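You operate a simulated robot arm through the tools that you are given. There is no shell and no other tool.

You are at the controls of a simulated robot arm. One attempt, no reset.

## Task
Test the tester's three batteries; put the low one in the orange tray.
Fine: number up; the other two stay in the tester; all other batteries stay where they are.

Only the result counts: the job must be done as asked and must still hold three seconds after the hand-in. Knocking over, shifting, dropping, spilling or breaking anything else fails it.

## Robot
A 7-joint arm with a two-finger parallel gripper, fixed in place. Base frame: the origin is at the foot of the arm, x ahead of it, y to its left, z up. Lengths are in m, angles in rad, forces in N, time in s.
With the tool pointing down near the work surface it reaches from about 0.12 to 0.6 m from the base axis. Its first joint turns from -1.152 to 1.152 rad. Payload 2.4 kg.
The tool frame sits at the grasp point between the pads (the TCP): z along the fingers, y along the line on which they close. The tips reach 0.03 m beyond it. Largest opening 0.094 m; finger width 0.028, thickness 0.01; the body of the gripper, 0.05 by 0.096 m, starts 0.055 m behind the TCP.
Orientation is told as [roll, pitch, yaw] about the base's x, y, z axes, in that order, counted from this pose: with the fingers straight down and closing along the base's y, the tool's x points along the base's -x, its y along +y and its z along -z.

## Interface
- The arm moves only by the tool send_rows. Its argument "motion" is a list that holds one entry, the list of rows, each a list of 6 numbers: the shift along the base's x, y, z in units of 400 mm (1.0 is 400 mm), then the turn, a rotation vector about the base's x, y, z in units of 45 degrees (1.0 is 45 degrees). In form: [[[tx, ty, tz, ax, ay, az], ...]]. A call has 1 to 20 rows; each row is the pose to reach, as a shift and turn from the pose commanded when the call began. "fingers" is the finger opening in cm, from 0 to 9.4, set as the call begins (left out, the last holds). A call with a number of a shift or a turn outside -1 to 1 is refused whole. Rows are played at 5 a second. More than 0.05 m and 0.15 rad between two rows, or a gripper value outside its range, and nothing of the call is played. Where a pose cannot be reached the arm comes as near as it can. A force on the tool above 40 N (or 10 N above the force at the start of the call, whichever is more), or a blocked arm, ends the call early, and 0.2 s more pass. Each finger travels about 0.153 m/s and halts on what it meets, pressing with about 45 N; the grip force reading is that of the motor and also rises with nothing between the fingers. The clock runs only during rows and for 0.2 s after the last one: add rows that repeat a pose to give the fingers time. The reply holds the time, the measured pose of the TCP, the force on the tool along the base axes, the opening and the grip force, in the units named above and with some noise, with the torque about the TCP (base axes, N m) and any sound that the robot's microphone picked up, and new pictures: "show" is both (left out), scene, wrist or none.
- Cameras (640 x 400 px; columns grow to the right, rows downward): "scene" is fixed at [0.0181, 0.4735, 1.4416]; the picture's right is [-0.81, -0.58, 0.00], its down [-0.35, 0.49, -0.80] and it looks along [0.47, -0.65, -0.60] (base axes); focal length 312 px, centre (320, 200). "wrist" rides on the gripper at [0.076, 0.014, -0.102] in the tool frame; the picture's right is [-0.18, 0.98, 0.00], its down [-0.75, -0.14, -0.64] and it looks along [-0.63, -0.12, 0.77] (tool axes); focal length 243 px, centre (320, 200). There is no depth. A picture from a camera that has moved, and an enlarged one, comes with that camera's place and axes in the base frame and with its lens. The place of the scene camera against the robot may be out by one fixed shift of up to 0.018 m in any direction.
- zoom(camera, box): a new picture of the part [left, top, right, bottom] of that camera's present view, enlarged. No time passes.
- job_done(): hands the job in; it is judged then, once.

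Places have to be worked out from the pictures, the camera data and where the tool is seen. Open the gripper and draw the arm clear of the work before you hand the job in, unless the task says otherwise.

The tools are called by a JSON object that holds its "name" and its "arguments". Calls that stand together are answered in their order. send_rows: Moves the arm, as the interface text tells. Its arguments: {"type":"object","properties":{"motion":{"type":"array","items":{"type":"array","items":{"type":"array","items":{"type":"number"}}}},"fingers":{"type":"number"},"show":{"type":"string","enum":["both","scene","wrist","none"]}},"required":["motion"]} The other tools are called the same way: zoom (camera, box) takes an enlarged picture of a part of a camera's view; job_done () hands the job in.

At the start:

```text
time: 0.0
ee_pos: [0.3405, 0.0655, 1.0534]
tcp_rot: [0.001, 0.001, -0.002]
force: [0.0, 0.7, 1.3]
wrist_torque: [0.02, -0.03, 0.04]
width: 0.0941
grip_force: 0.1
```

scene: 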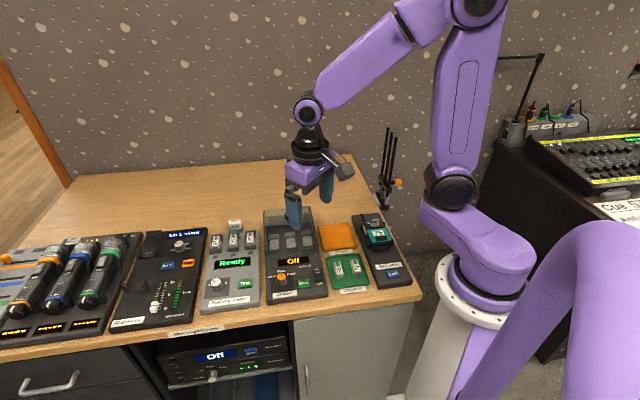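
wrist: 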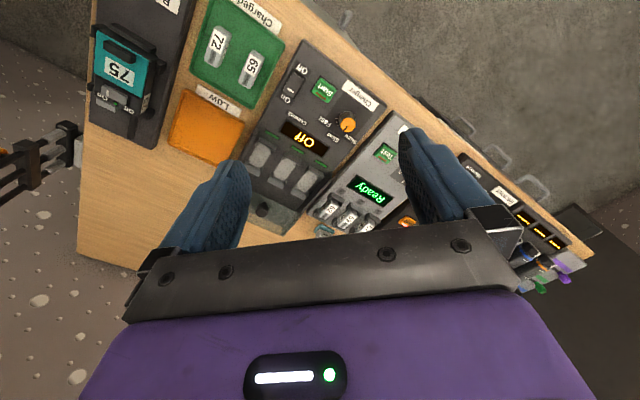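

The scene shows a battery tester ("Ready") with three batteries, a charger, an orange "Low" tray, and a green "Charged" tray. I'll zoom in on them to read details before I move.

{"name": "zoom", "arguments": {"camera": "scene", "box": [190, 200, 310, 320]}}

{"name": "zoom", "arguments": {"camera": "scene", "box": [300, 200, 420, 300]}}

{"name": "zoom", "arguments": {"camera": "wrist", "box": [230, 80, 430, 260]}}

{"name": "zoom", "arguments": {"camera": "wrist", "box": [80, 0, 290, 180]}}

```text
3.33 times, centred on (250, 260) of scene
camera zoom: at [0.0181, 0.4735, 1.4416], right [-0.81, -0.58, 0.0], down [-0.35, 0.49, -0.8], along [0.47, -0.65, -0.6], focal length 1041 px, centre (553, 0)
```

zoom: 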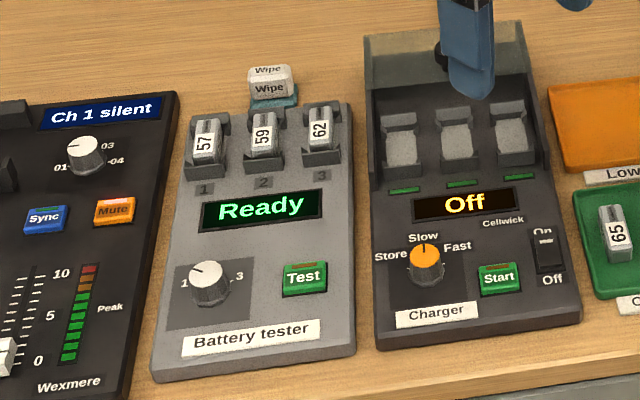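

```text
4.00 times, centred on (360, 250) of scene
camera zoom: at [0.0181, 0.4735, 1.4416], right [-0.81, -0.58, 0.0], down [-0.35, 0.49, -0.8], along [0.47, -0.65, -0.6], focal length 1250 px, centre (160, 0)
```

zoom: 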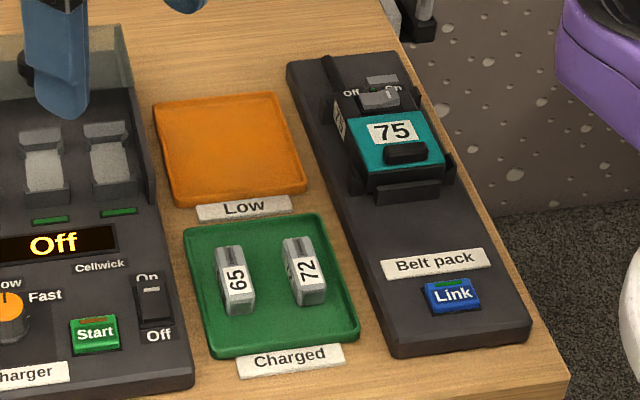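

```text
2.22 times, centred on (330, 170) of wrist
camera zoom: at [0.264, 0.0793, 1.1568], right [0.18, 0.98, 0.0], down [0.75, -0.14, 0.64], along [0.63, -0.12, -0.77], focal length 539 px, centre (298, 267)
```

zoom: 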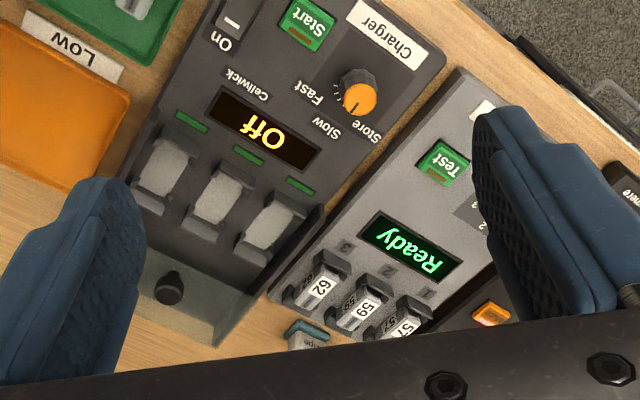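

```text
2.22 times, centred on (185, 90) of wrist
camera zoom: at [0.264, 0.0793, 1.1568], right [0.18, 0.98, 0.0], down [0.75, -0.14, 0.64], along [0.63, -0.12, -0.77], focal length 539 px, centre (620, 444)
```

zoom: 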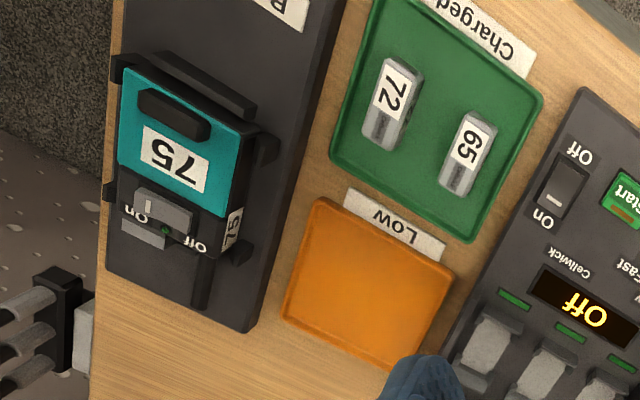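

The batteries 57, 59 and 62 sit in slots 1–3 of the tester. It looks turned by about 45°, near (0.65, 0.06, 0.75), with the Test button near (0.52, 0.13). I'll bring the wrist camera closer with the tool yawed -45° for a better look.

{"name": "send_rows", "arguments": {"motion": [[[0.067, 0.023, -0.02, 0, 0, -0.1667], [0.133, 0.046, -0.04, 0, 0, -0.333], [0.2, 0.069, -0.06, 0, 0, -0.5], [0.267, 0.092, -0.08, 0, 0, -0.667], [0.333, 0.115, -0.1, 0, 0, -0.833], [0.4, 0.1375, -0.12, 0, 0, -1.0], [0.4, 0.1375, -0.12, 0, 0, -1.0]]], "fingers": 9.4, "show": "both"}}

```text
time: 1.6
ee_pos: [0.5015, 0.1201, 1.0064]
tcp_rot: [-0.002, -0.001, -0.787]
force: [1.1, -0.4, 0.0]
wrist_torque: [-0.05, 0.0, -0.03]
width: 0.094
grip_force: 0.0
camera wrist: at [0.4574, 0.1831, 1.1088], right [0.83, 0.56, 0.0], down [0.43, -0.63, 0.64], along [0.36, -0.53, -0.77], focal length 243 px, centre (320, 200)
```

scene: 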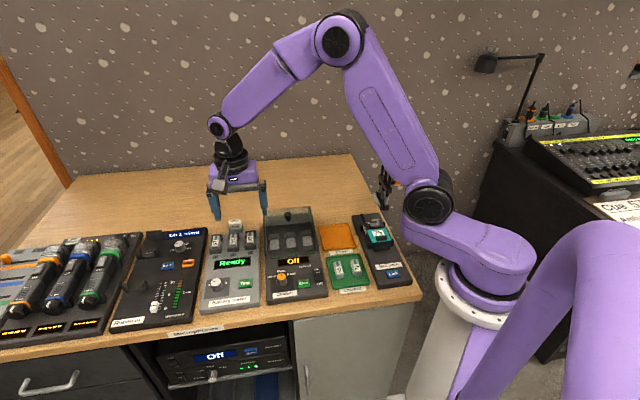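
wrist: 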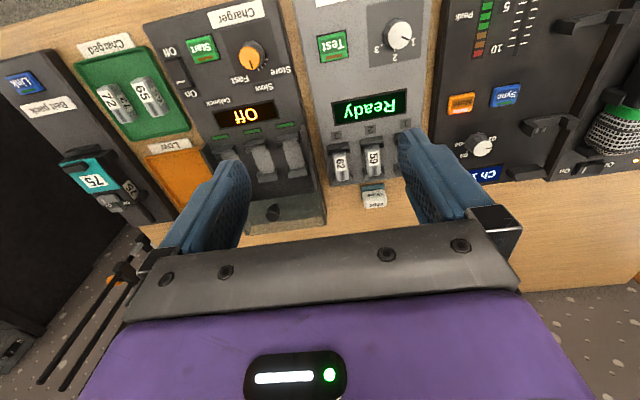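

The wrist camera is now near the front of the tester and can see its knob, display and batteries. I'll zoom in on those, and on the scene view too, for triangulation.

{"name": "zoom", "arguments": {"camera": "wrist", "box": [280, 0, 440, 100]}}

{"name": "zoom", "arguments": {"camera": "wrist", "box": [290, 80, 450, 220]}}

{"name": "zoom", "arguments": {"camera": "scene", "box": [195, 215, 275, 265]}}

{"name": "zoom", "arguments": {"camera": "scene", "box": [195, 260, 275, 310]}}

```text
4.00 times, centred on (360, 50) of wrist
camera zoom: at [0.4574, 0.1831, 1.1088], right [0.83, 0.56, 0.0], down [0.43, -0.63, 0.64], along [0.36, -0.53, -0.77], focal length 970 px, centre (160, 800)
```

zoom: 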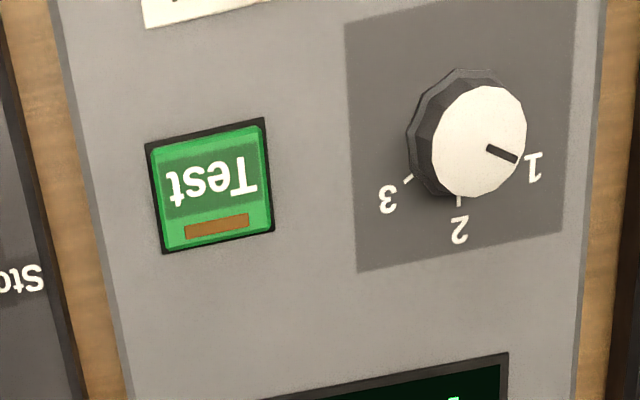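

```text
2.86 times, centred on (370, 150) of wrist
camera zoom: at [0.4574, 0.1831, 1.1088], right [0.83, 0.56, 0.0], down [0.43, -0.63, 0.64], along [0.36, -0.53, -0.77], focal length 693 px, centre (177, 343)
```

zoom: 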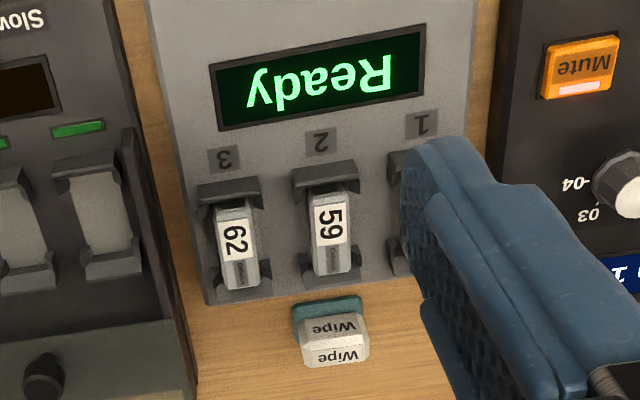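

```text
8.00 times, centred on (235, 240) of scene
camera zoom: at [0.0181, 0.4735, 1.4416], right [-0.81, -0.58, 0.0], down [-0.35, 0.49, -0.8], along [0.47, -0.65, -0.6], focal length 2499 px, centre (1000, -120)
```

zoom: 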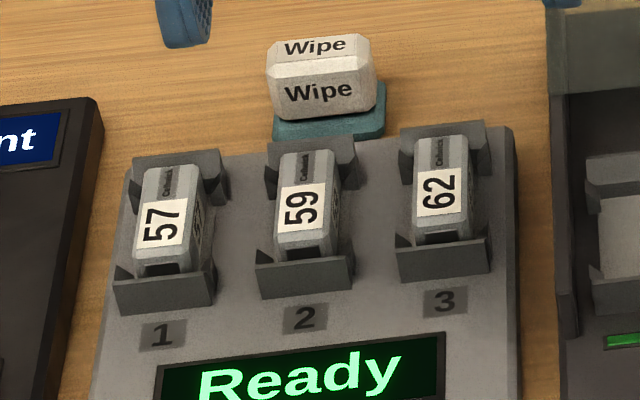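

```text
8.00 times, centred on (235, 285) of scene
camera zoom: at [0.0181, 0.4735, 1.4416], right [-0.81, -0.58, 0.0], down [-0.35, 0.49, -0.8], along [0.47, -0.65, -0.6], focal length 2499 px, centre (1000, -480)
```

zoom: 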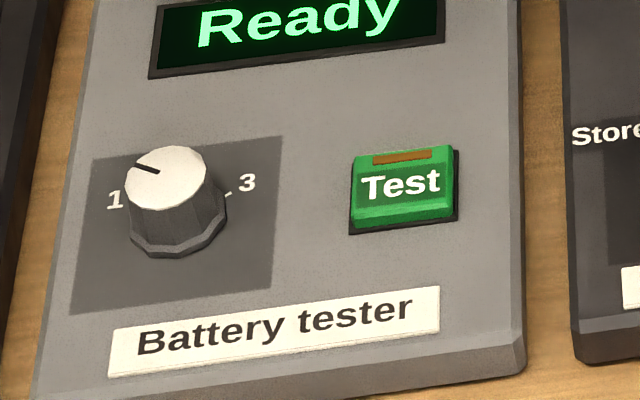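

The knob points at 1, and triangulation puts it at about (0.554, 0.205). The Test button is near (0.498, 0.152, 0.754). Next I move above the button with the fingers still well clear, to refine its position.

{"name": "send_rows", "arguments": {"motion": [[[-0.002, 0.02, -0.09, 0, 0, 0.02], [-0.004, 0.04, -0.18, 0, 0, 0.04], [-0.006, 0.06, -0.27, 0, 0, 0.06], [-0.009, 0.08, -0.365, 0, 0, 0.064], [-0.009, 0.08, -0.365, 0, 0, 0.064]]], "fingers": 0, "show": "both"}}

```text
time: 2.8
ee_pos: [0.4982, 0.1512, 0.8607]
tcp_rot: [0.0, -0.001, -0.735]
force: [0.0, 0.3, -0.4]
wrist_torque: [0.01, 0.02, -0.03]
width: 0.0
grip_force: 32.8
camera wrist: at [0.4501, 0.2136, 0.964], right [0.8, 0.61, 0.0], down [0.46, -0.61, 0.64], along [0.39, -0.51, -0.77], focal length 243 px, centre (320, 200)
```

scene: 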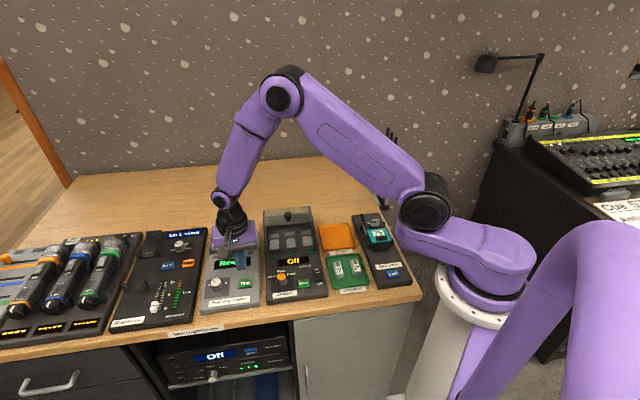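
wrist: 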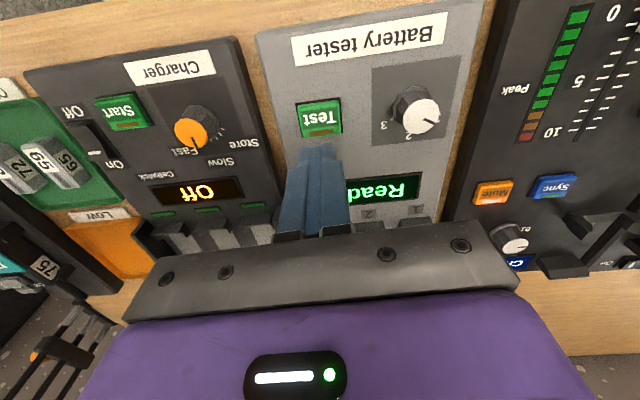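

The closed fingers now hang over the display edge, and the Test button appears at column 320, which is directly under the TCP column. I'll zoom to measure it precisely.

{"name": "zoom", "arguments": {"camera": "wrist", "box": [270, 70, 450, 190]}}

{"name": "zoom", "arguments": {"camera": "wrist", "box": [280, 90, 360, 140]}}

{"name": "zoom", "arguments": {"camera": "wrist", "box": [360, 40, 480, 160]}}

```text
3.33 times, centred on (360, 130) of wrist
camera zoom: at [0.4501, 0.2136, 0.964], right [0.8, 0.61, 0.0], down [0.46, -0.61, 0.64], along [0.39, -0.51, -0.77], focal length 809 px, centre (187, 433)
```

zoom: 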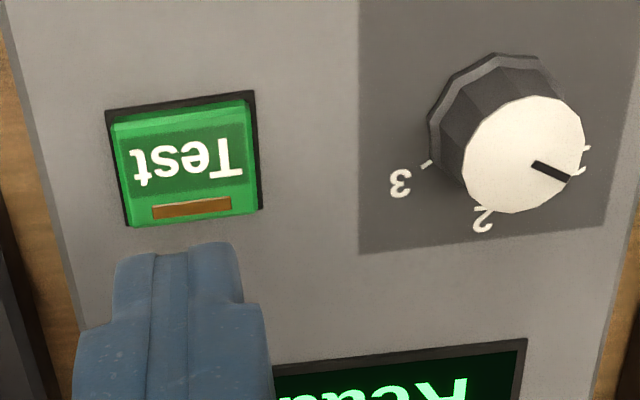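

```text
8.00 times, centred on (320, 115) of wrist
camera zoom: at [0.4501, 0.2136, 0.964], right [0.8, 0.61, 0.0], down [0.46, -0.61, 0.64], along [0.39, -0.51, -0.77], focal length 1941 px, centre (320, 880)
```

zoom: 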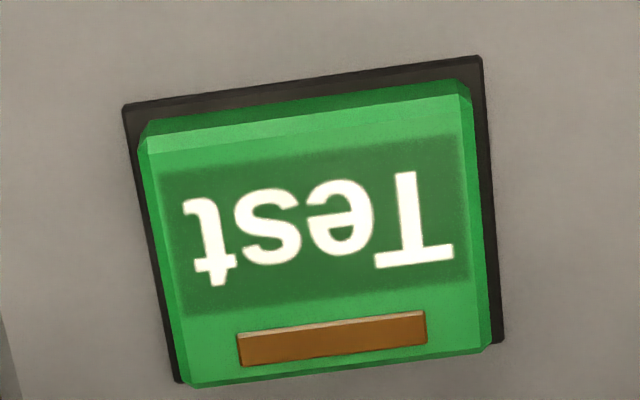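

```text
3.33 times, centred on (420, 100) of wrist
camera zoom: at [0.4501, 0.2136, 0.964], right [0.8, 0.61, 0.0], down [0.46, -0.61, 0.64], along [0.39, -0.51, -0.77], focal length 809 px, centre (-13, 533)
```

zoom: 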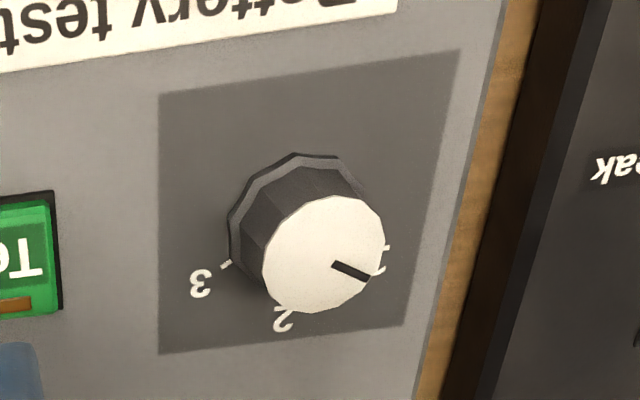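

The button centre is in the TCP column. The two wrist views put its top at z ≈ 0.77, a little higher than the scene-based estimate. I'll lower 3.5 cm and look again before pressing.

{"name": "send_rows", "arguments": {"motion": [[[-0.003, 0.003, -0.045, 0, 0, 0], [-0.003, 0.003, -0.088, 0, 0, 0], [-0.003, 0.003, -0.088, 0, 0, 0]]], "fingers": 0, "show": "wrist"}}

```text
time: 3.6
ee_pos: [0.4959, 0.1525, 0.8256]
tcp_rot: [0.0, 0.0, -0.735]
force: [-0.6, 0.7, -0.5]
wrist_torque: [0.02, -0.01, 0.02]
width: 0.0002
grip_force: 33.2
camera wrist: at [0.4488, 0.2145, 0.9279], right [0.8, 0.61, 0.0], down [0.46, -0.61, 0.64], along [0.39, -0.51, -0.77], focal length 243 px, centre (320, 200)
```

wrist: 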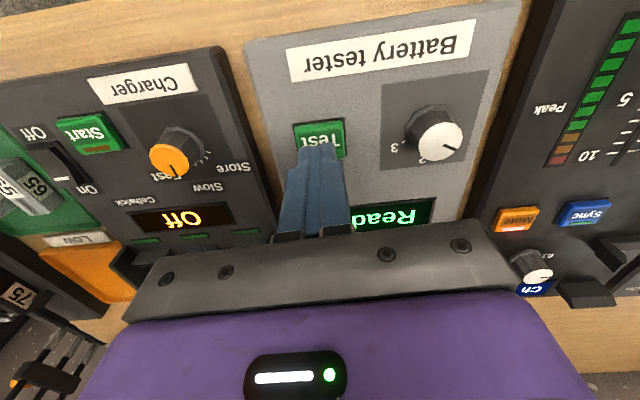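

The fingertip is now just over the button in the image. I'll zoom in to check the remaining gap and the lateral alignment.

{"name": "zoom", "arguments": {"camera": "wrist", "box": [280, 110, 360, 160]}}

{"name": "zoom", "arguments": {"camera": "wrist", "box": [370, 60, 490, 180]}}

```text
8.00 times, centred on (320, 135) of wrist
camera zoom: at [0.4488, 0.2145, 0.9279], right [0.8, 0.61, 0.0], down [0.46, -0.61, 0.64], along [0.39, -0.51, -0.77], focal length 1941 px, centre (320, 720)
```

zoom: 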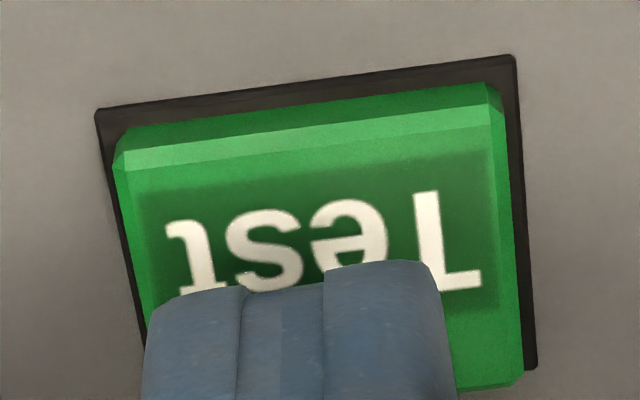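

```text
3.33 times, centred on (430, 120) of wrist
camera zoom: at [0.4488, 0.2145, 0.9279], right [0.8, 0.61, 0.0], down [0.46, -0.61, 0.64], along [0.39, -0.51, -0.77], focal length 809 px, centre (-47, 467)
```

zoom: 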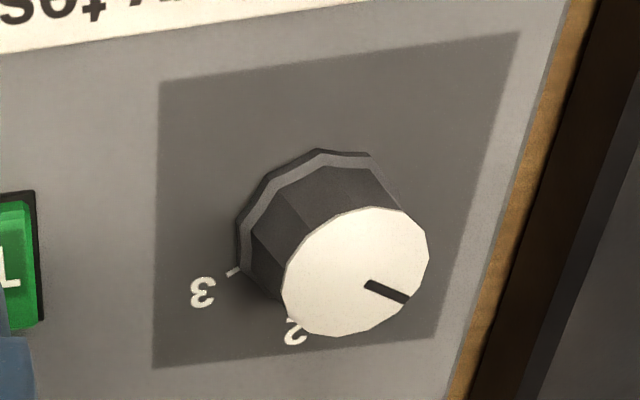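

My best estimate for the button top is about z 0.775, with the TCP laterally over its centre and the tip at about 0.796. I'll lower in small steps and watch the force.

{"name": "send_rows", "arguments": {"motion": [[[0, 0.001, -0.01, 0, 0, 0], [0, 0.001, -0.02, 0, 0, 0], [0, 0.001, -0.03, 0, 0, 0], [0, 0.001, -0.037, 0, 0, 0], [0, 0.001, -0.037, 0, 0, 0]]], "fingers": 0, "show": "wrist"}}

```text
time: 4.8
ee_pos: [0.4969, 0.1532, 0.8105]
tcp_rot: [-0.001, 0.001, -0.734]
force: [0.4, 0.2, 0.3]
wrist_torque: [-0.02, -0.02, -0.02]
width: 0.0002
grip_force: 33.6
camera wrist: at [0.449, 0.2157, 0.9135], right [0.8, 0.61, 0.0], down [0.46, -0.61, 0.64], along [0.39, -0.51, -0.77], focal length 243 px, centre (320, 200)
```

wrist: 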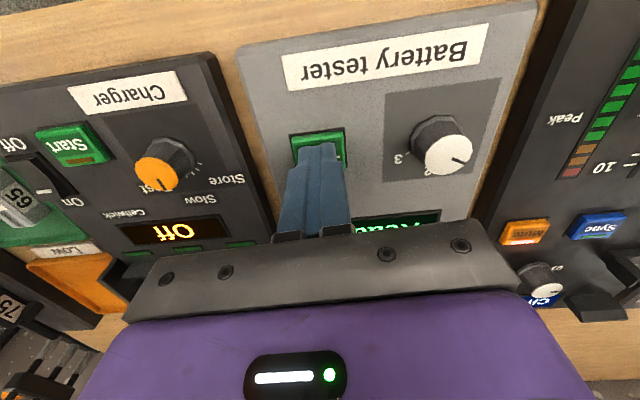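

There's no contact yet at tip z ≈ 0.78. I'll keep going down in 2 mm rows, with the call stopping itself if the force rises.

{"name": "send_rows", "arguments": {"motion": [[[0, 0, -0.005, 0, 0, 0], [0, 0, -0.01, 0, 0, 0], [0, 0, -0.015, 0, 0, 0], [0, 0, -0.02, 0, 0, 0], [0, 0, -0.02, 0, 0, 0]]], "fingers": 0, "show": "both"}}

```text
time: 6.0
ee_pos: [0.497, 0.1537, 0.8038]
tcp_rot: [0.003, -0.002, -0.735]
force: [-1.3, -3.4, 17.7]
wrist_torque: [-0.08, 0.02, -0.01]
width: 0.0001
grip_force: 32.9
heard: click
camera wrist: at [0.4485, 0.2152, 0.9053], right [0.8, 0.61, 0.0], down [0.46, -0.61, 0.64], along [0.39, -0.51, -0.77], focal length 243 px, centre (320, 200)
```

scene: 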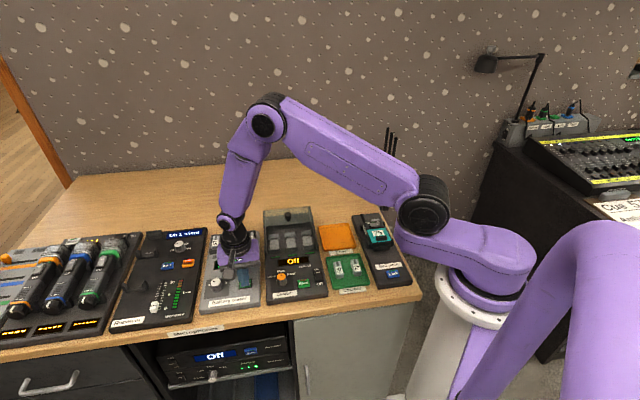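
wrist: 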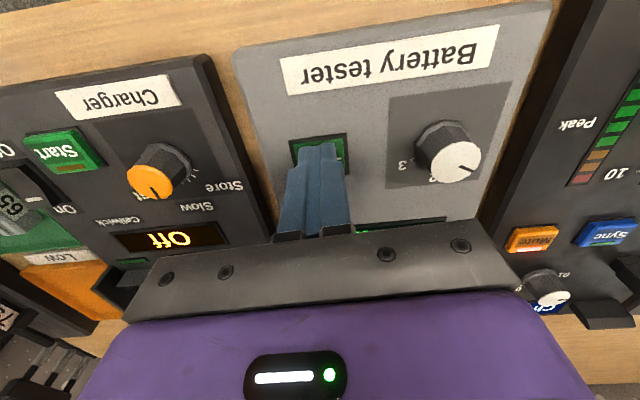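

I heard a click at 17.7 N, so the button was pressed, with its top at about z 0.776. I'll raise the arm to read the display.

{"name": "send_rows", "arguments": {"motion": [[[0, 0, 0.05, 0, 0, 0], [0, 0, 0.14, 0, 0, 0], [0, 0, 0.24, 0, 0, 0], [0, 0, 0.24, 0, 0, 0]]], "fingers": 0, "show": "both"}}

{"name": "zoom", "arguments": {"camera": "wrist", "box": [300, 50, 460, 220]}}

{"name": "zoom", "arguments": {"camera": "scene", "box": [195, 220, 275, 310]}}

```text
time: 7.0
ee_pos: [0.4983, 0.1554, 0.8978]
tcp_rot: [-0.001, 0.0, -0.737]
force: [-0.1, 0.7, 0.9]
wrist_torque: [-0.03, 0.05, -0.01]
width: 0.0
grip_force: 32.8
camera wrist: at [0.4501, 0.216, 0.9995], right [0.8, 0.61, 0.0], down [0.47, -0.61, 0.64], along [0.39, -0.51, -0.77], focal length 243 px, centre (320, 200)
```

scene: 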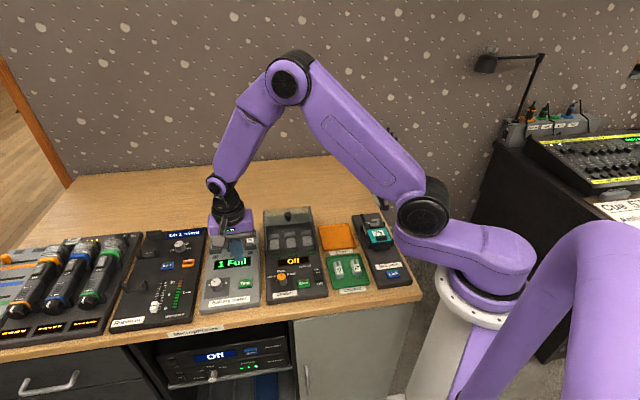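
wrist: 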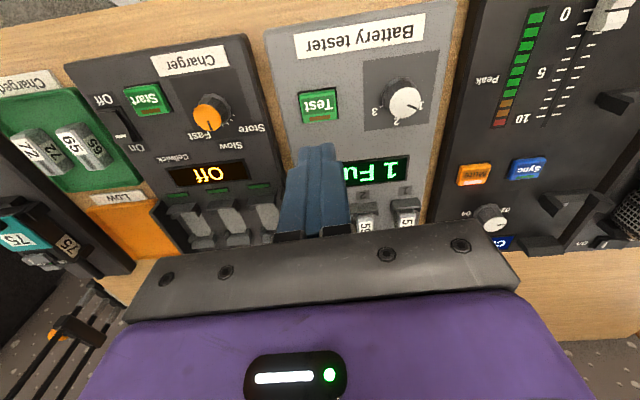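

```text
2.35 times, centred on (380, 135) of wrist
camera zoom: at [0.4501, 0.216, 0.9995], right [0.8, 0.61, 0.0], down [0.47, -0.61, 0.64], along [0.39, -0.51, -0.77], focal length 571 px, centre (179, 353)
```

zoom: 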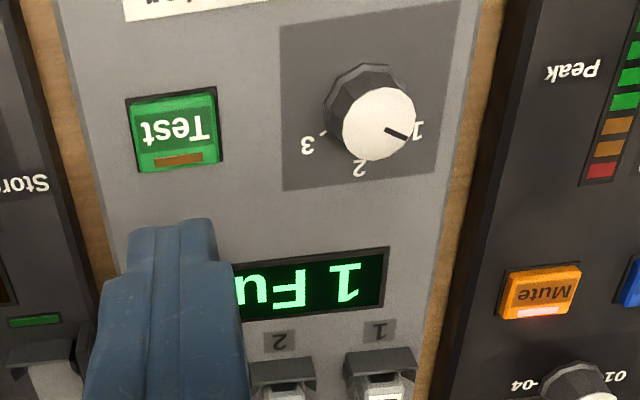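

```text
4.44 times, centred on (235, 265) of scene
camera zoom: at [0.0181, 0.4735, 1.4416], right [-0.81, -0.58, 0.0], down [-0.35, 0.49, -0.8], along [0.47, -0.65, -0.6], focal length 1388 px, centre (698, -89)
```

zoom: 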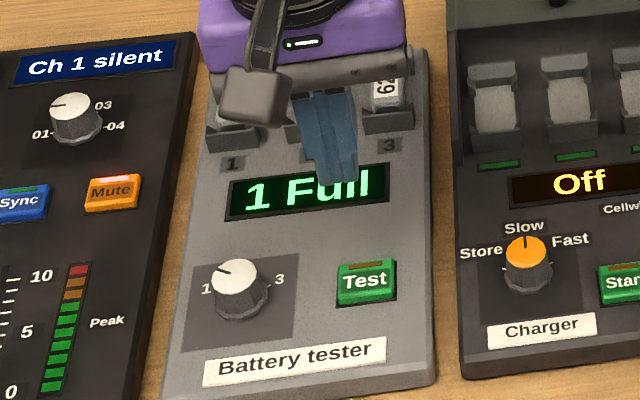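

The display reads "1 Full", so battery 57 is fine. The knob axis triangulates to about (0.5475, 0.2054) with its top at z ≈ 0.793. I'll move above it with the fingers open 6 cm and pre-turn the tool counter-clockwise, so I can then turn the knob clockwise to 2.

{"name": "send_rows", "arguments": {"motion": [[[0.021, 0.022, -0.01, 0, 0, 0.167], [0.042, 0.043, -0.02, 0, 0, 0.333], [0.063, 0.065, -0.03, 0, 0, 0.5], [0.084, 0.086, -0.04, 0, 0, 0.667], [0.105, 0.108, -0.05, 0, 0, 0.833], [0.126, 0.1295, -0.06, 0, 0, 1.0], [0.126, 0.1295, -0.06, 0, 0, 1.0]]], "fingers": 6, "show": "both"}}

```text
time: 8.6
ee_pos: [0.5451, 0.2059, 0.8753]
tcp_rot: [0.0, 0.0, 0.053]
force: [-0.7, -0.4, 0.5]
wrist_torque: [0.0, 0.01, -0.02]
width: 0.06
grip_force: 0.1
camera wrist: at [0.4684, 0.216, 0.9774], right [0.13, 0.99, 0.0], down [0.76, -0.1, 0.64], along [0.64, -0.09, -0.77], focal length 243 px, centre (320, 200)
```

scene: 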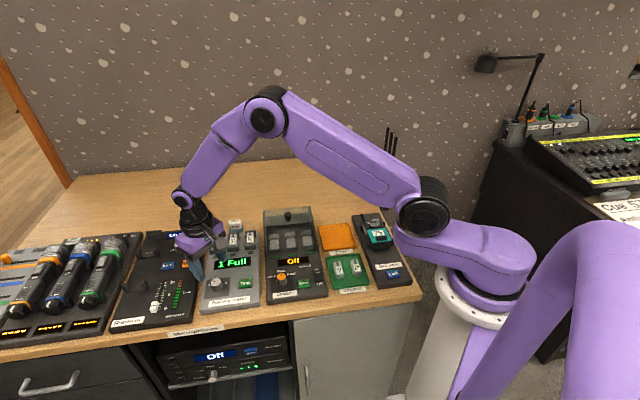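
wrist: 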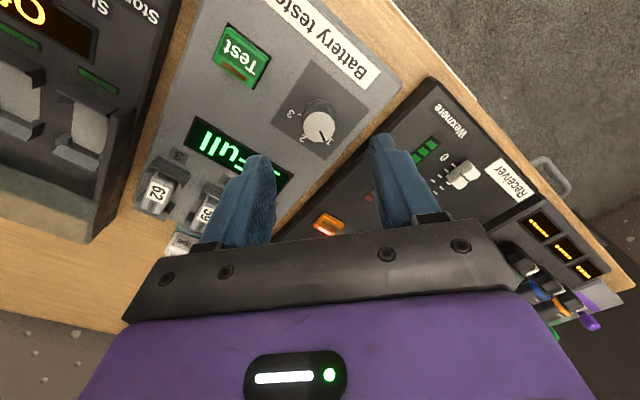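

The knob is near column 320, so it's about on the closing axis. I'll zoom in to measure its offset.

{"name": "zoom", "arguments": {"camera": "wrist", "box": [270, 80, 370, 160]}}

{"name": "zoom", "arguments": {"camera": "scene", "box": [170, 220, 270, 310]}}

```text
5.00 times, centred on (320, 120) of wrist
camera zoom: at [0.4684, 0.216, 0.9774], right [0.13, 0.99, 0.0], down [0.76, -0.1, 0.64], along [0.64, -0.09, -0.77], focal length 1213 px, centre (320, 600)
```

zoom: 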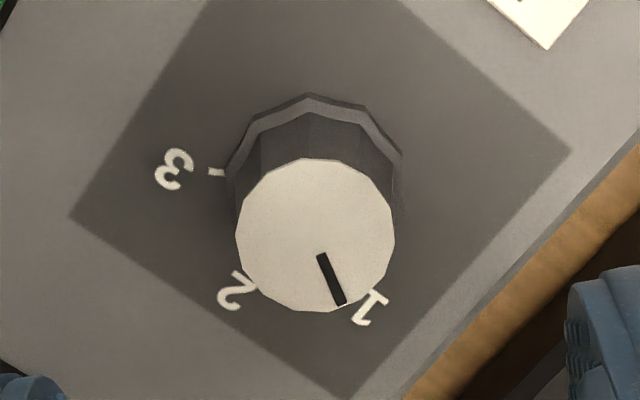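

```text
4.44 times, centred on (220, 265) of scene
camera zoom: at [0.0181, 0.4735, 1.4416], right [-0.81, -0.58, 0.0], down [-0.35, 0.49, -0.8], along [0.47, -0.65, -0.6], focal length 1388 px, centre (764, -89)
```

zoom: 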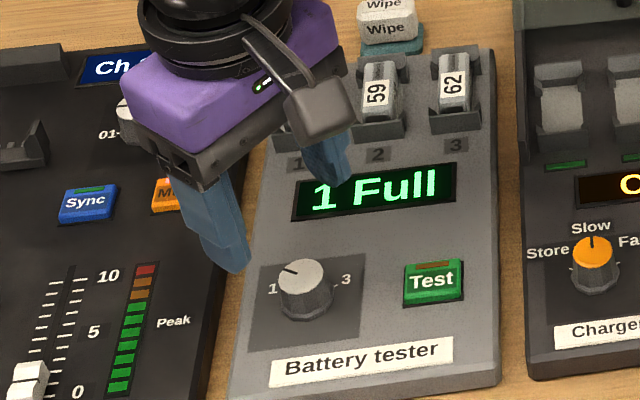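

The knob axis is within 1 mm along the closing direction and about 1.5–2 mm forward of the TCP. I'll correct for that, add 10° of pre-turn, and descend around the knob with the tips at about z 0.777.

{"name": "send_rows", "arguments": {"motion": [[[0.004, -0.002, -0.035, 0, 0, 0.11], [0.004, -0.002, -0.07, 0, 0, 0.22], [0.004, -0.002, -0.11, 0, 0, 0.22], [0.004, -0.002, -0.145, 0, 0, 0.22], [0.004, -0.002, -0.167, 0, 0, 0.22], [0.004, -0.002, -0.167, 0, 0, 0.22]]], "fingers": 6, "show": "both"}}

{"name": "zoom", "arguments": {"camera": "wrist", "box": [240, 110, 400, 230]}}

{"name": "zoom", "arguments": {"camera": "scene", "box": [170, 230, 270, 310]}}

```text
time: 10.0
ee_pos: [0.5483, 0.205, 0.8075]
tcp_rot: [0.0, 0.0, 0.224]
force: [-0.3, 0.4, -0.6]
wrist_torque: [0.01, -0.02, 0.0]
width: 0.0604
grip_force: 0.1
camera wrist: at [0.471, 0.2018, 0.9094], right [-0.04, 1.0, 0.0], down [0.77, 0.03, 0.64], along [0.64, 0.02, -0.77], focal length 243 px, centre (320, 200)
```

scene: 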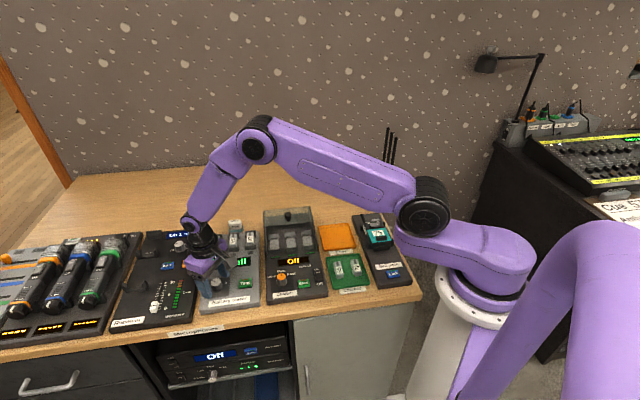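
wrist: 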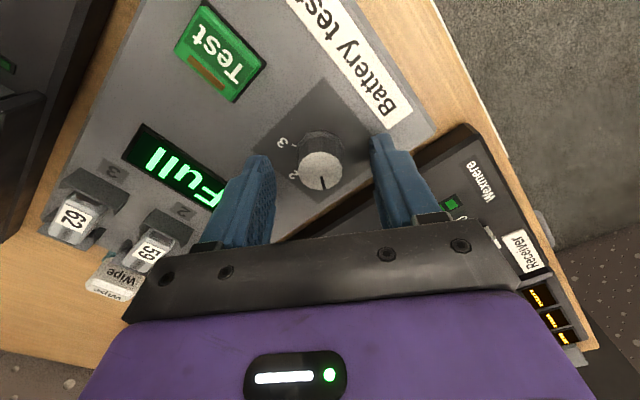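

```text
3.33 times, centred on (320, 170) of wrist
camera zoom: at [0.471, 0.2018, 0.9094], right [-0.04, 1.0, 0.0], down [0.77, 0.03, 0.64], along [0.64, 0.02, -0.77], focal length 809 px, centre (320, 300)
```

zoom: 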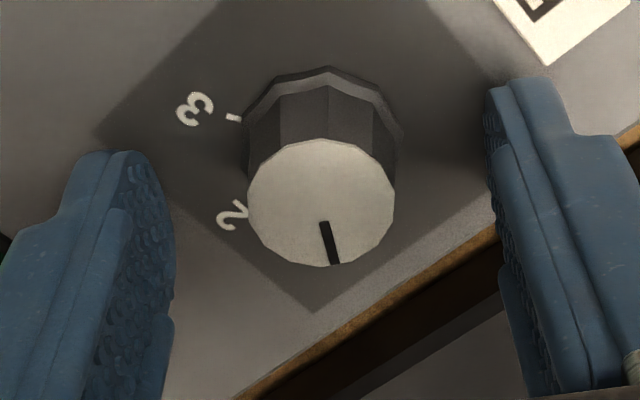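

```text
5.00 times, centred on (220, 270) of scene
camera zoom: at [0.0181, 0.4735, 1.4416], right [-0.81, -0.58, 0.0], down [-0.35, 0.49, -0.8], along [0.47, -0.65, -0.6], focal length 1562 px, centre (820, -150)
```

zoom: 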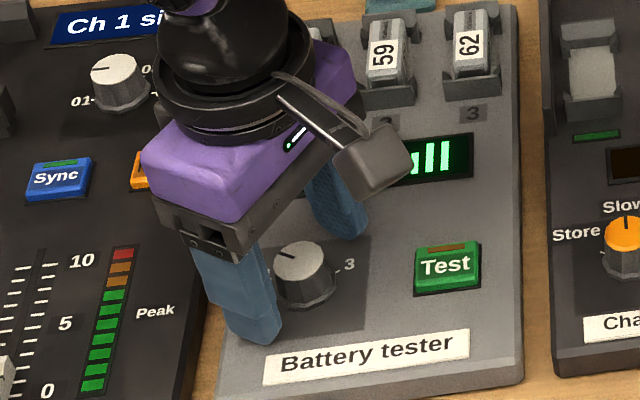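

The knob is centred between the fingers, with the top-face centre within about 1 mm of the TCP. I'll close on it and check the forces before turning.

{"name": "send_rows", "arguments": {"motion": [[[0, 0, 0, 0, 0, 0], [0, 0, 0, 0, 0, 0], [0, 0, 0, 0, 0, 0]]], "fingers": 2.0, "show": "wrist"}}

```text
time: 10.8
ee_pos: [0.5488, 0.2049, 0.8072]
tcp_rot: [0.001, -0.001, 0.223]
force: [0.0, 3.0, -3.3]
wrist_torque: [0.11, -0.11, 0.03]
width: 0.0268
grip_force: 44.8
camera wrist: at [0.4708, 0.2023, 0.9094], right [-0.04, 1.0, 0.0], down [0.77, 0.03, 0.64], along [0.64, 0.02, -0.77], focal length 243 px, centre (320, 200)
```

wrist: 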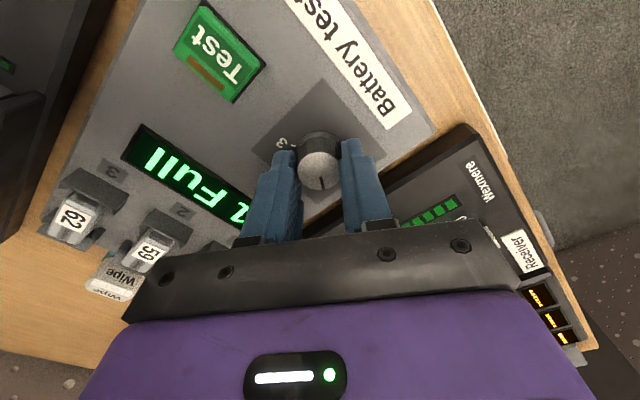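

The grip reads 44.8 N at a width of 26.8 mm, with only about 3 N of side force. I'll turn it clockwise 45° first, then the rest of the way.

{"name": "send_rows", "arguments": {"motion": [[[0, 0, 0, 0, 0, -0.125], [0, 0, 0, 0, 0, -0.25], [0, 0, 0, 0, 0, -0.375], [0, 0, 0, 0, 0, -0.5], [0, 0, 0, 0, 0, -0.625], [0, 0, 0, 0, 0, -0.75], [0, 0, 0, 0, 0, -0.875], [0, 0, 0, 0, 0, -1.0]]], "fingers": 2.0, "show": "both"}}

{"name": "zoom", "arguments": {"camera": "wrist", "box": [260, 100, 380, 220]}}

{"name": "zoom", "arguments": {"camera": "scene", "box": [170, 230, 270, 310]}}

```text
time: 12.6
ee_pos: [0.5494, 0.2034, 0.8069]
tcp_rot: [-0.001, -0.001, -0.565]
force: [13.1, 1.1, -20.5]
wrist_torque: [0.02, -0.21, 0.03]
width: 0.0271
grip_force: 44.5
camera wrist: at [0.4913, 0.2568, 0.9096], right [0.68, 0.73, 0.0], down [0.56, -0.52, 0.64], along [0.47, -0.44, -0.77], focal length 243 px, centre (320, 200)
```

scene: 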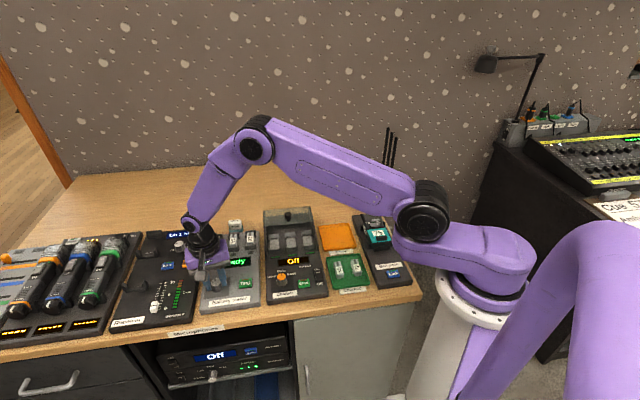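
wrist: 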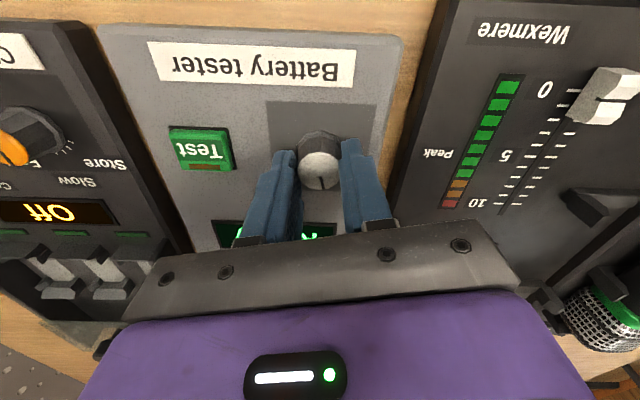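

```text
3.33 times, centred on (320, 160) of wrist
camera zoom: at [0.4913, 0.2568, 0.9096], right [0.68, 0.73, 0.0], down [0.56, -0.52, 0.64], along [0.47, -0.44, -0.77], focal length 809 px, centre (320, 333)
```

zoom: 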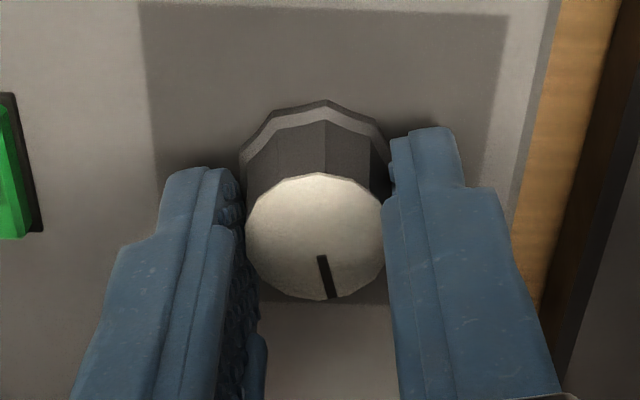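

```text
5.00 times, centred on (220, 270) of scene
camera zoom: at [0.0188, 0.4737, 1.4416], right [-0.81, -0.58, 0.0], down [-0.35, 0.49, -0.8], along [0.47, -0.65, -0.6], focal length 1562 px, centre (820, -150)
```

zoom: 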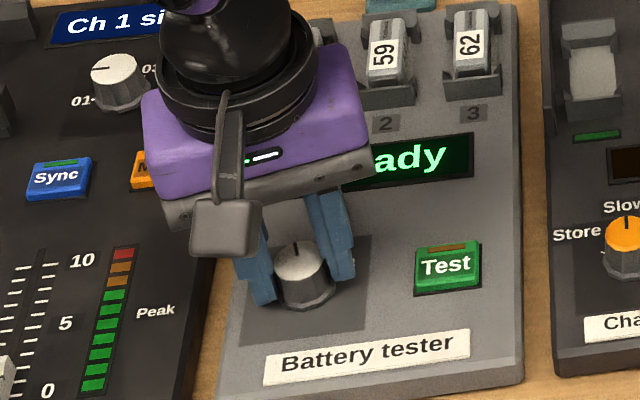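

The display has reset to "Ready" and the pointer has turned 45°, with roughly 10–12° left to reach 2. I'll turn the rest and then release.

{"name": "send_rows", "arguments": {"motion": [[[0, 0, 0, 0, 0, -0.08], [0, 0, 0, 0, 0, -0.16], [0, 0, 0, 0, 0, -0.24], [0, 0, 0, 0, 0, -0.24]]], "fingers": 2.0, "show": "none"}}

{"name": "zoom", "arguments": {"camera": "scene", "box": [170, 230, 270, 310]}}

```text
time: 13.6
ee_pos: [0.5485, 0.2049, 0.8074]
tcp_rot: [-0.002, -0.001, -0.755]
force: [10.9, -8.0, -16.3]
wrist_torque: [-0.4, -0.49, 0.01]
width: 0.0269
grip_force: 44.9
```

```text
5.00 times, centred on (220, 270) of scene
camera zoom: at [0.0187, 0.4735, 1.4416], right [-0.81, -0.58, 0.0], down [-0.35, 0.49, -0.8], along [0.47, -0.65, -0.6], focal length 1562 px, centre (820, -150)
```

zoom: 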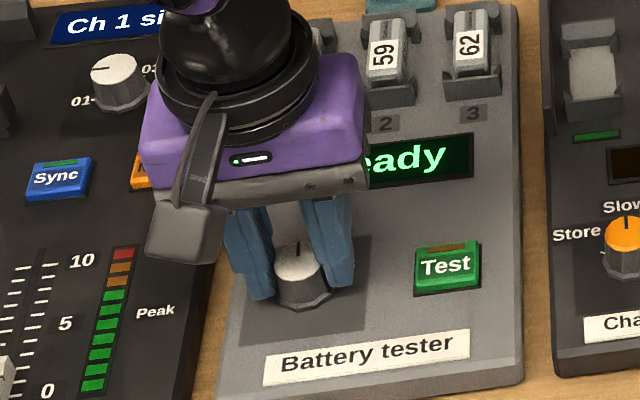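

The pointer now looks straight up in the scene view. I'll open the fingers in place and check the wrist view.

{"name": "send_rows", "arguments": {"motion": [[[0, 0, 0, 0, 0, 0], [0, 0, 0, 0, 0, 0]]], "fingers": 6, "show": "both"}}

{"name": "zoom", "arguments": {"camera": "wrist", "box": [240, 80, 400, 220]}}

{"name": "zoom", "arguments": {"camera": "scene", "box": [170, 230, 270, 310]}}

```text
time: 14.2
ee_pos: [0.5472, 0.2052, 0.8077]
tcp_rot: [0.001, 0.001, -0.751]
force: [0.7, -0.1, -0.4]
wrist_torque: [0.01, -0.02, 0.04]
width: 0.0601
grip_force: 0.1
camera wrist: at [0.501, 0.2679, 0.9101], right [0.8, 0.59, 0.0], down [0.46, -0.62, 0.64], along [0.38, -0.52, -0.77], focal length 243 px, centre (320, 200)
```

scene: 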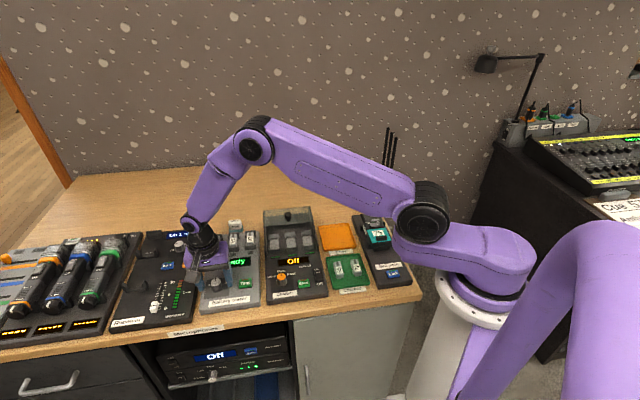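
wrist: 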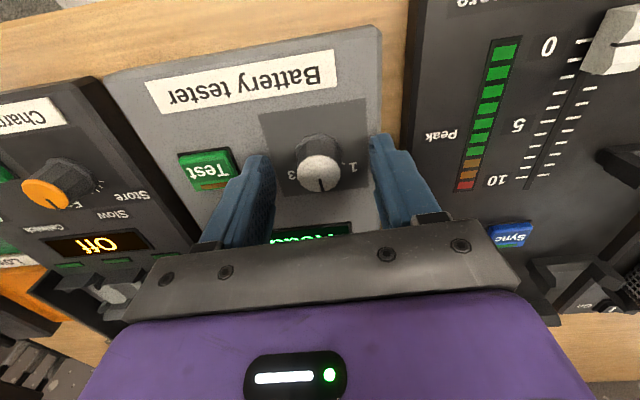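

```text
2.86 times, centred on (320, 150) of wrist
camera zoom: at [0.501, 0.2679, 0.9101], right [0.8, 0.59, 0.0], down [0.46, -0.62, 0.64], along [0.38, -0.52, -0.77], focal length 693 px, centre (320, 343)
```

zoom: 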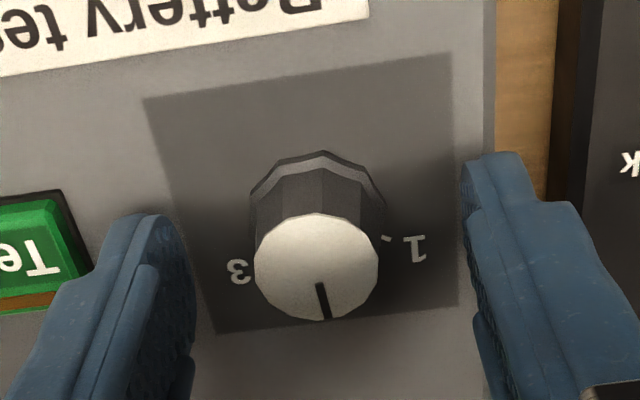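

```text
5.00 times, centred on (220, 270) of scene
camera zoom: at [0.0181, 0.4735, 1.4416], right [-0.81, -0.58, 0.0], down [-0.35, 0.49, -0.8], along [0.47, -0.65, -0.6], focal length 1562 px, centre (820, -150)
```

zoom: 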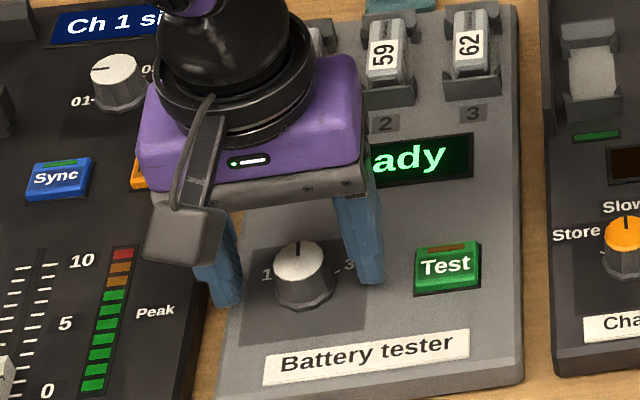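

The pointer now sits at 12 o'clock, which is position 2, and the display shows "Ready". I'll raise clear of the knob first, then close the fingers and press Test.

{"name": "send_rows", "arguments": {"motion": [[[0, 0, 0.075, 0, 0, 0], [0, 0, 0.15, 0, 0, 0], [-0.065, -0.064, 0.15, 0, 0, 0.005], [-0.13, -0.1275, 0.15, 0, 0, 0.01], [-0.13, -0.1275, 0.15, 0, 0, 0.01]]], "fingers": 6, "show": "wrist"}}

```text
time: 15.4
ee_pos: [0.497, 0.1553, 0.8679]
tcp_rot: [0.0, -0.001, -0.744]
force: [0.3, -0.2, 0.2]
wrist_torque: [0.02, 0.0, 0.0]
width: 0.06
grip_force: 0.0
camera wrist: at [0.4492, 0.2166, 0.9705], right [0.8, 0.6, 0.0], down [0.46, -0.61, 0.64], along [0.38, -0.51, -0.77], focal length 243 px, centre (320, 200)
```

wrist: 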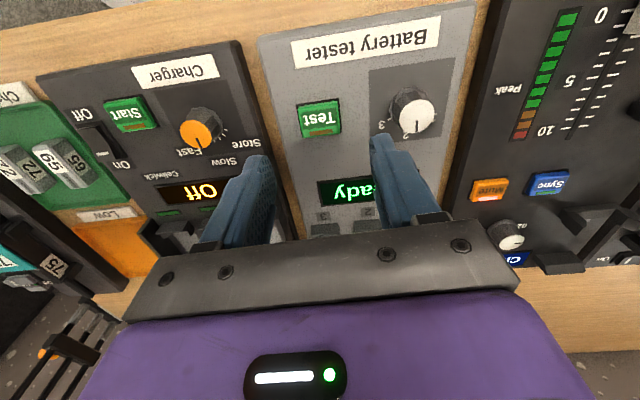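

The TCP is back over the Test button, with the button at column 320. I'll close the fingers, press to the same depth as before and retract.

{"name": "send_rows", "arguments": {"motion": [[[0, 0, 0, 0, 0, 0], [0, 0, 0, 0, 0, 0], [0, 0, -0.06, 0, 0, 0], [0, 0, -0.12, 0, 0, 0], [0, 0, -0.143, 0, 0, 0], [0, 0, -0.148, 0, 0, 0], [0, 0, -0.153, 0, 0, 0], [0, 0, -0.158, 0, 0, 0], [0, 0, -0.163, 0, 0, 0], [0, 0, -0.163, 0, 0, 0], [0, 0, -0.12, 0, 0, 0], [0, 0, -0.03, 0, 0, 0], [0, 0, 0.07, 0, 0, 0], [-0.03, 0.03, 0.12, 0, 0, 0], [-0.03, 0.03, 0.12, 0, 0, 0]]], "fingers": 0, "show": "both"}}

{"name": "zoom", "arguments": {"camera": "scene", "box": [195, 220, 275, 310]}}

```text
time: 18.6
ee_pos: [0.4837, 0.1678, 0.9177]
tcp_rot: [0.0, 0.001, -0.741]
force: [1.2, -0.8, 0.2]
wrist_torque: [-0.02, -0.01, 0.03]
width: 0.0003
grip_force: 32.9
heard: click
camera wrist: at [0.4371, 0.2298, 1.0194], right [0.8, 0.6, 0.0], down [0.46, -0.61, 0.64], along [0.38, -0.51, -0.77], focal length 243 px, centre (320, 200)
```

scene: 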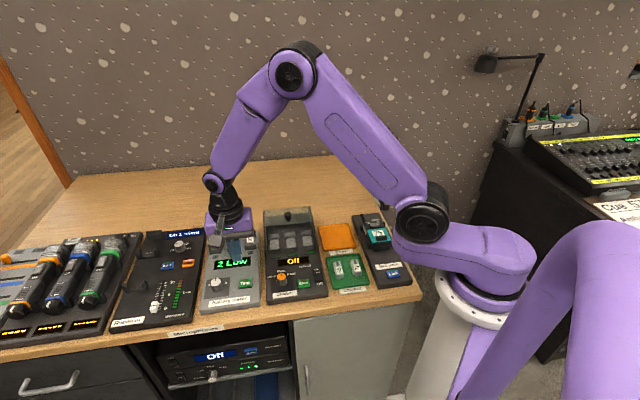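
wrist: 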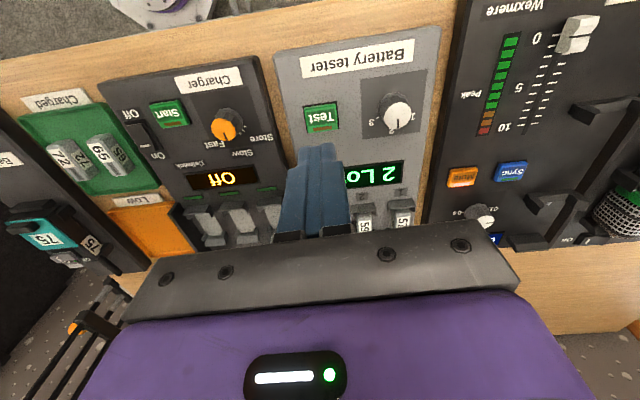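

```text
4.44 times, centred on (235, 265) of scene
camera zoom: at [0.0181, 0.4735, 1.4416], right [-0.81, -0.58, 0.0], down [-0.35, 0.49, -0.8], along [0.47, -0.65, -0.6], focal length 1388 px, centre (698, -89)
```

zoom: 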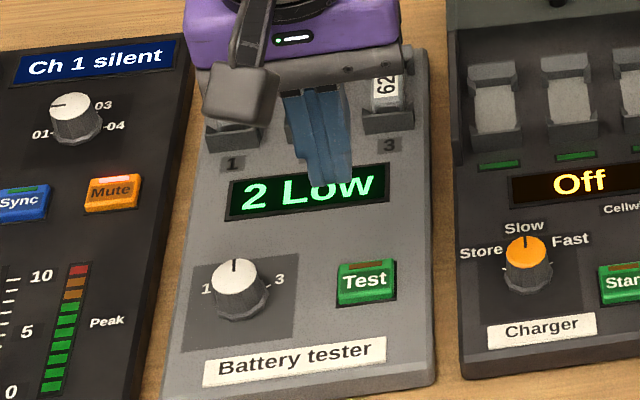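

The display reads "2 Low", so battery 59 is low. I still have to test slot 3, so I'll go back over the knob with the fingers open and the tool pre-turned +45°, and descend around it.

{"name": "send_rows", "arguments": {"motion": [[[0.027, 0.016, 0, 0, 0, 0.167], [0.054, 0.033, 0, 0, 0, 0.333], [0.08, 0.049, -0.02, 0, 0, 0.5], [0.107, 0.065, -0.04, 0, 0, 0.667], [0.134, 0.081, -0.07, 0, 0, 0.833], [0.16, 0.0975, -0.1, 0, 0, 1.0], [0.16, 0.0975, -0.16, 0, 0, 1.0], [0.16, 0.0975, -0.21, 0, 0, 1.0], [0.16, 0.0975, -0.25, 0, 0, 1.0], [0.16, 0.0975, -0.27, 0, 0, 1.0], [0.16, 0.0975, -0.27, 0, 0, 1.0]]], "fingers": 6, "show": "both"}}

{"name": "zoom", "arguments": {"camera": "wrist", "box": [240, 80, 400, 220]}}

```text
time: 21.0
ee_pos: [0.5489, 0.2031, 0.808]
tcp_rot: [0.001, -0.001, 0.042]
force: [-0.2, -0.1, 0.7]
wrist_torque: [-0.01, -0.03, 0.01]
width: 0.06
grip_force: 0.2
camera wrist: at [0.4714, 0.2144, 0.9103], right [0.14, 0.99, 0.0], down [0.76, -0.11, 0.64], along [0.64, -0.09, -0.77], focal length 243 px, centre (320, 200)
```

scene: 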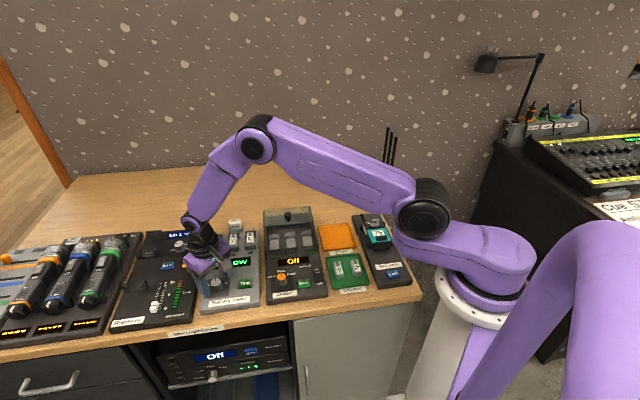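
wrist: 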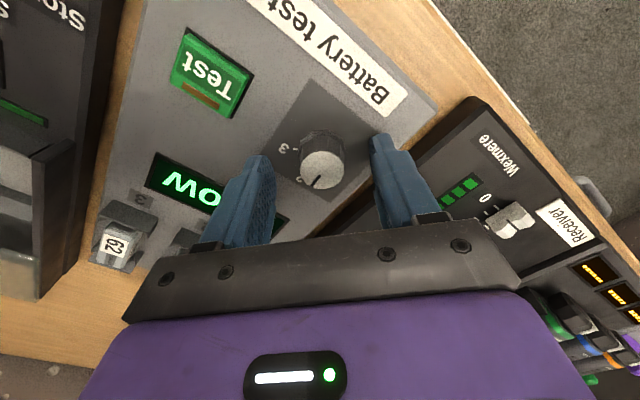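

```text
2.86 times, centred on (320, 150) of wrist
camera zoom: at [0.4714, 0.2144, 0.9103], right [0.14, 0.99, 0.0], down [0.76, -0.11, 0.64], along [0.64, -0.09, -0.77], focal length 693 px, centre (320, 343)
```

zoom: 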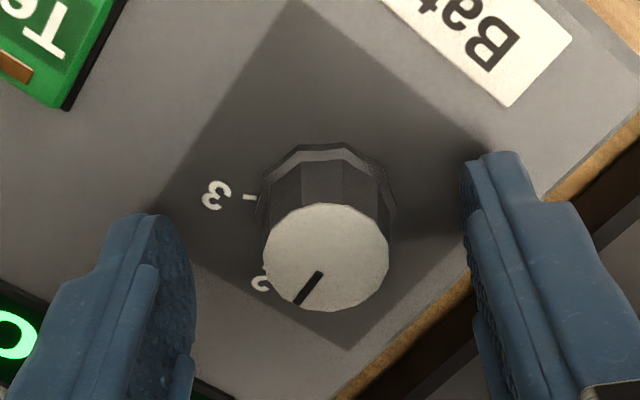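

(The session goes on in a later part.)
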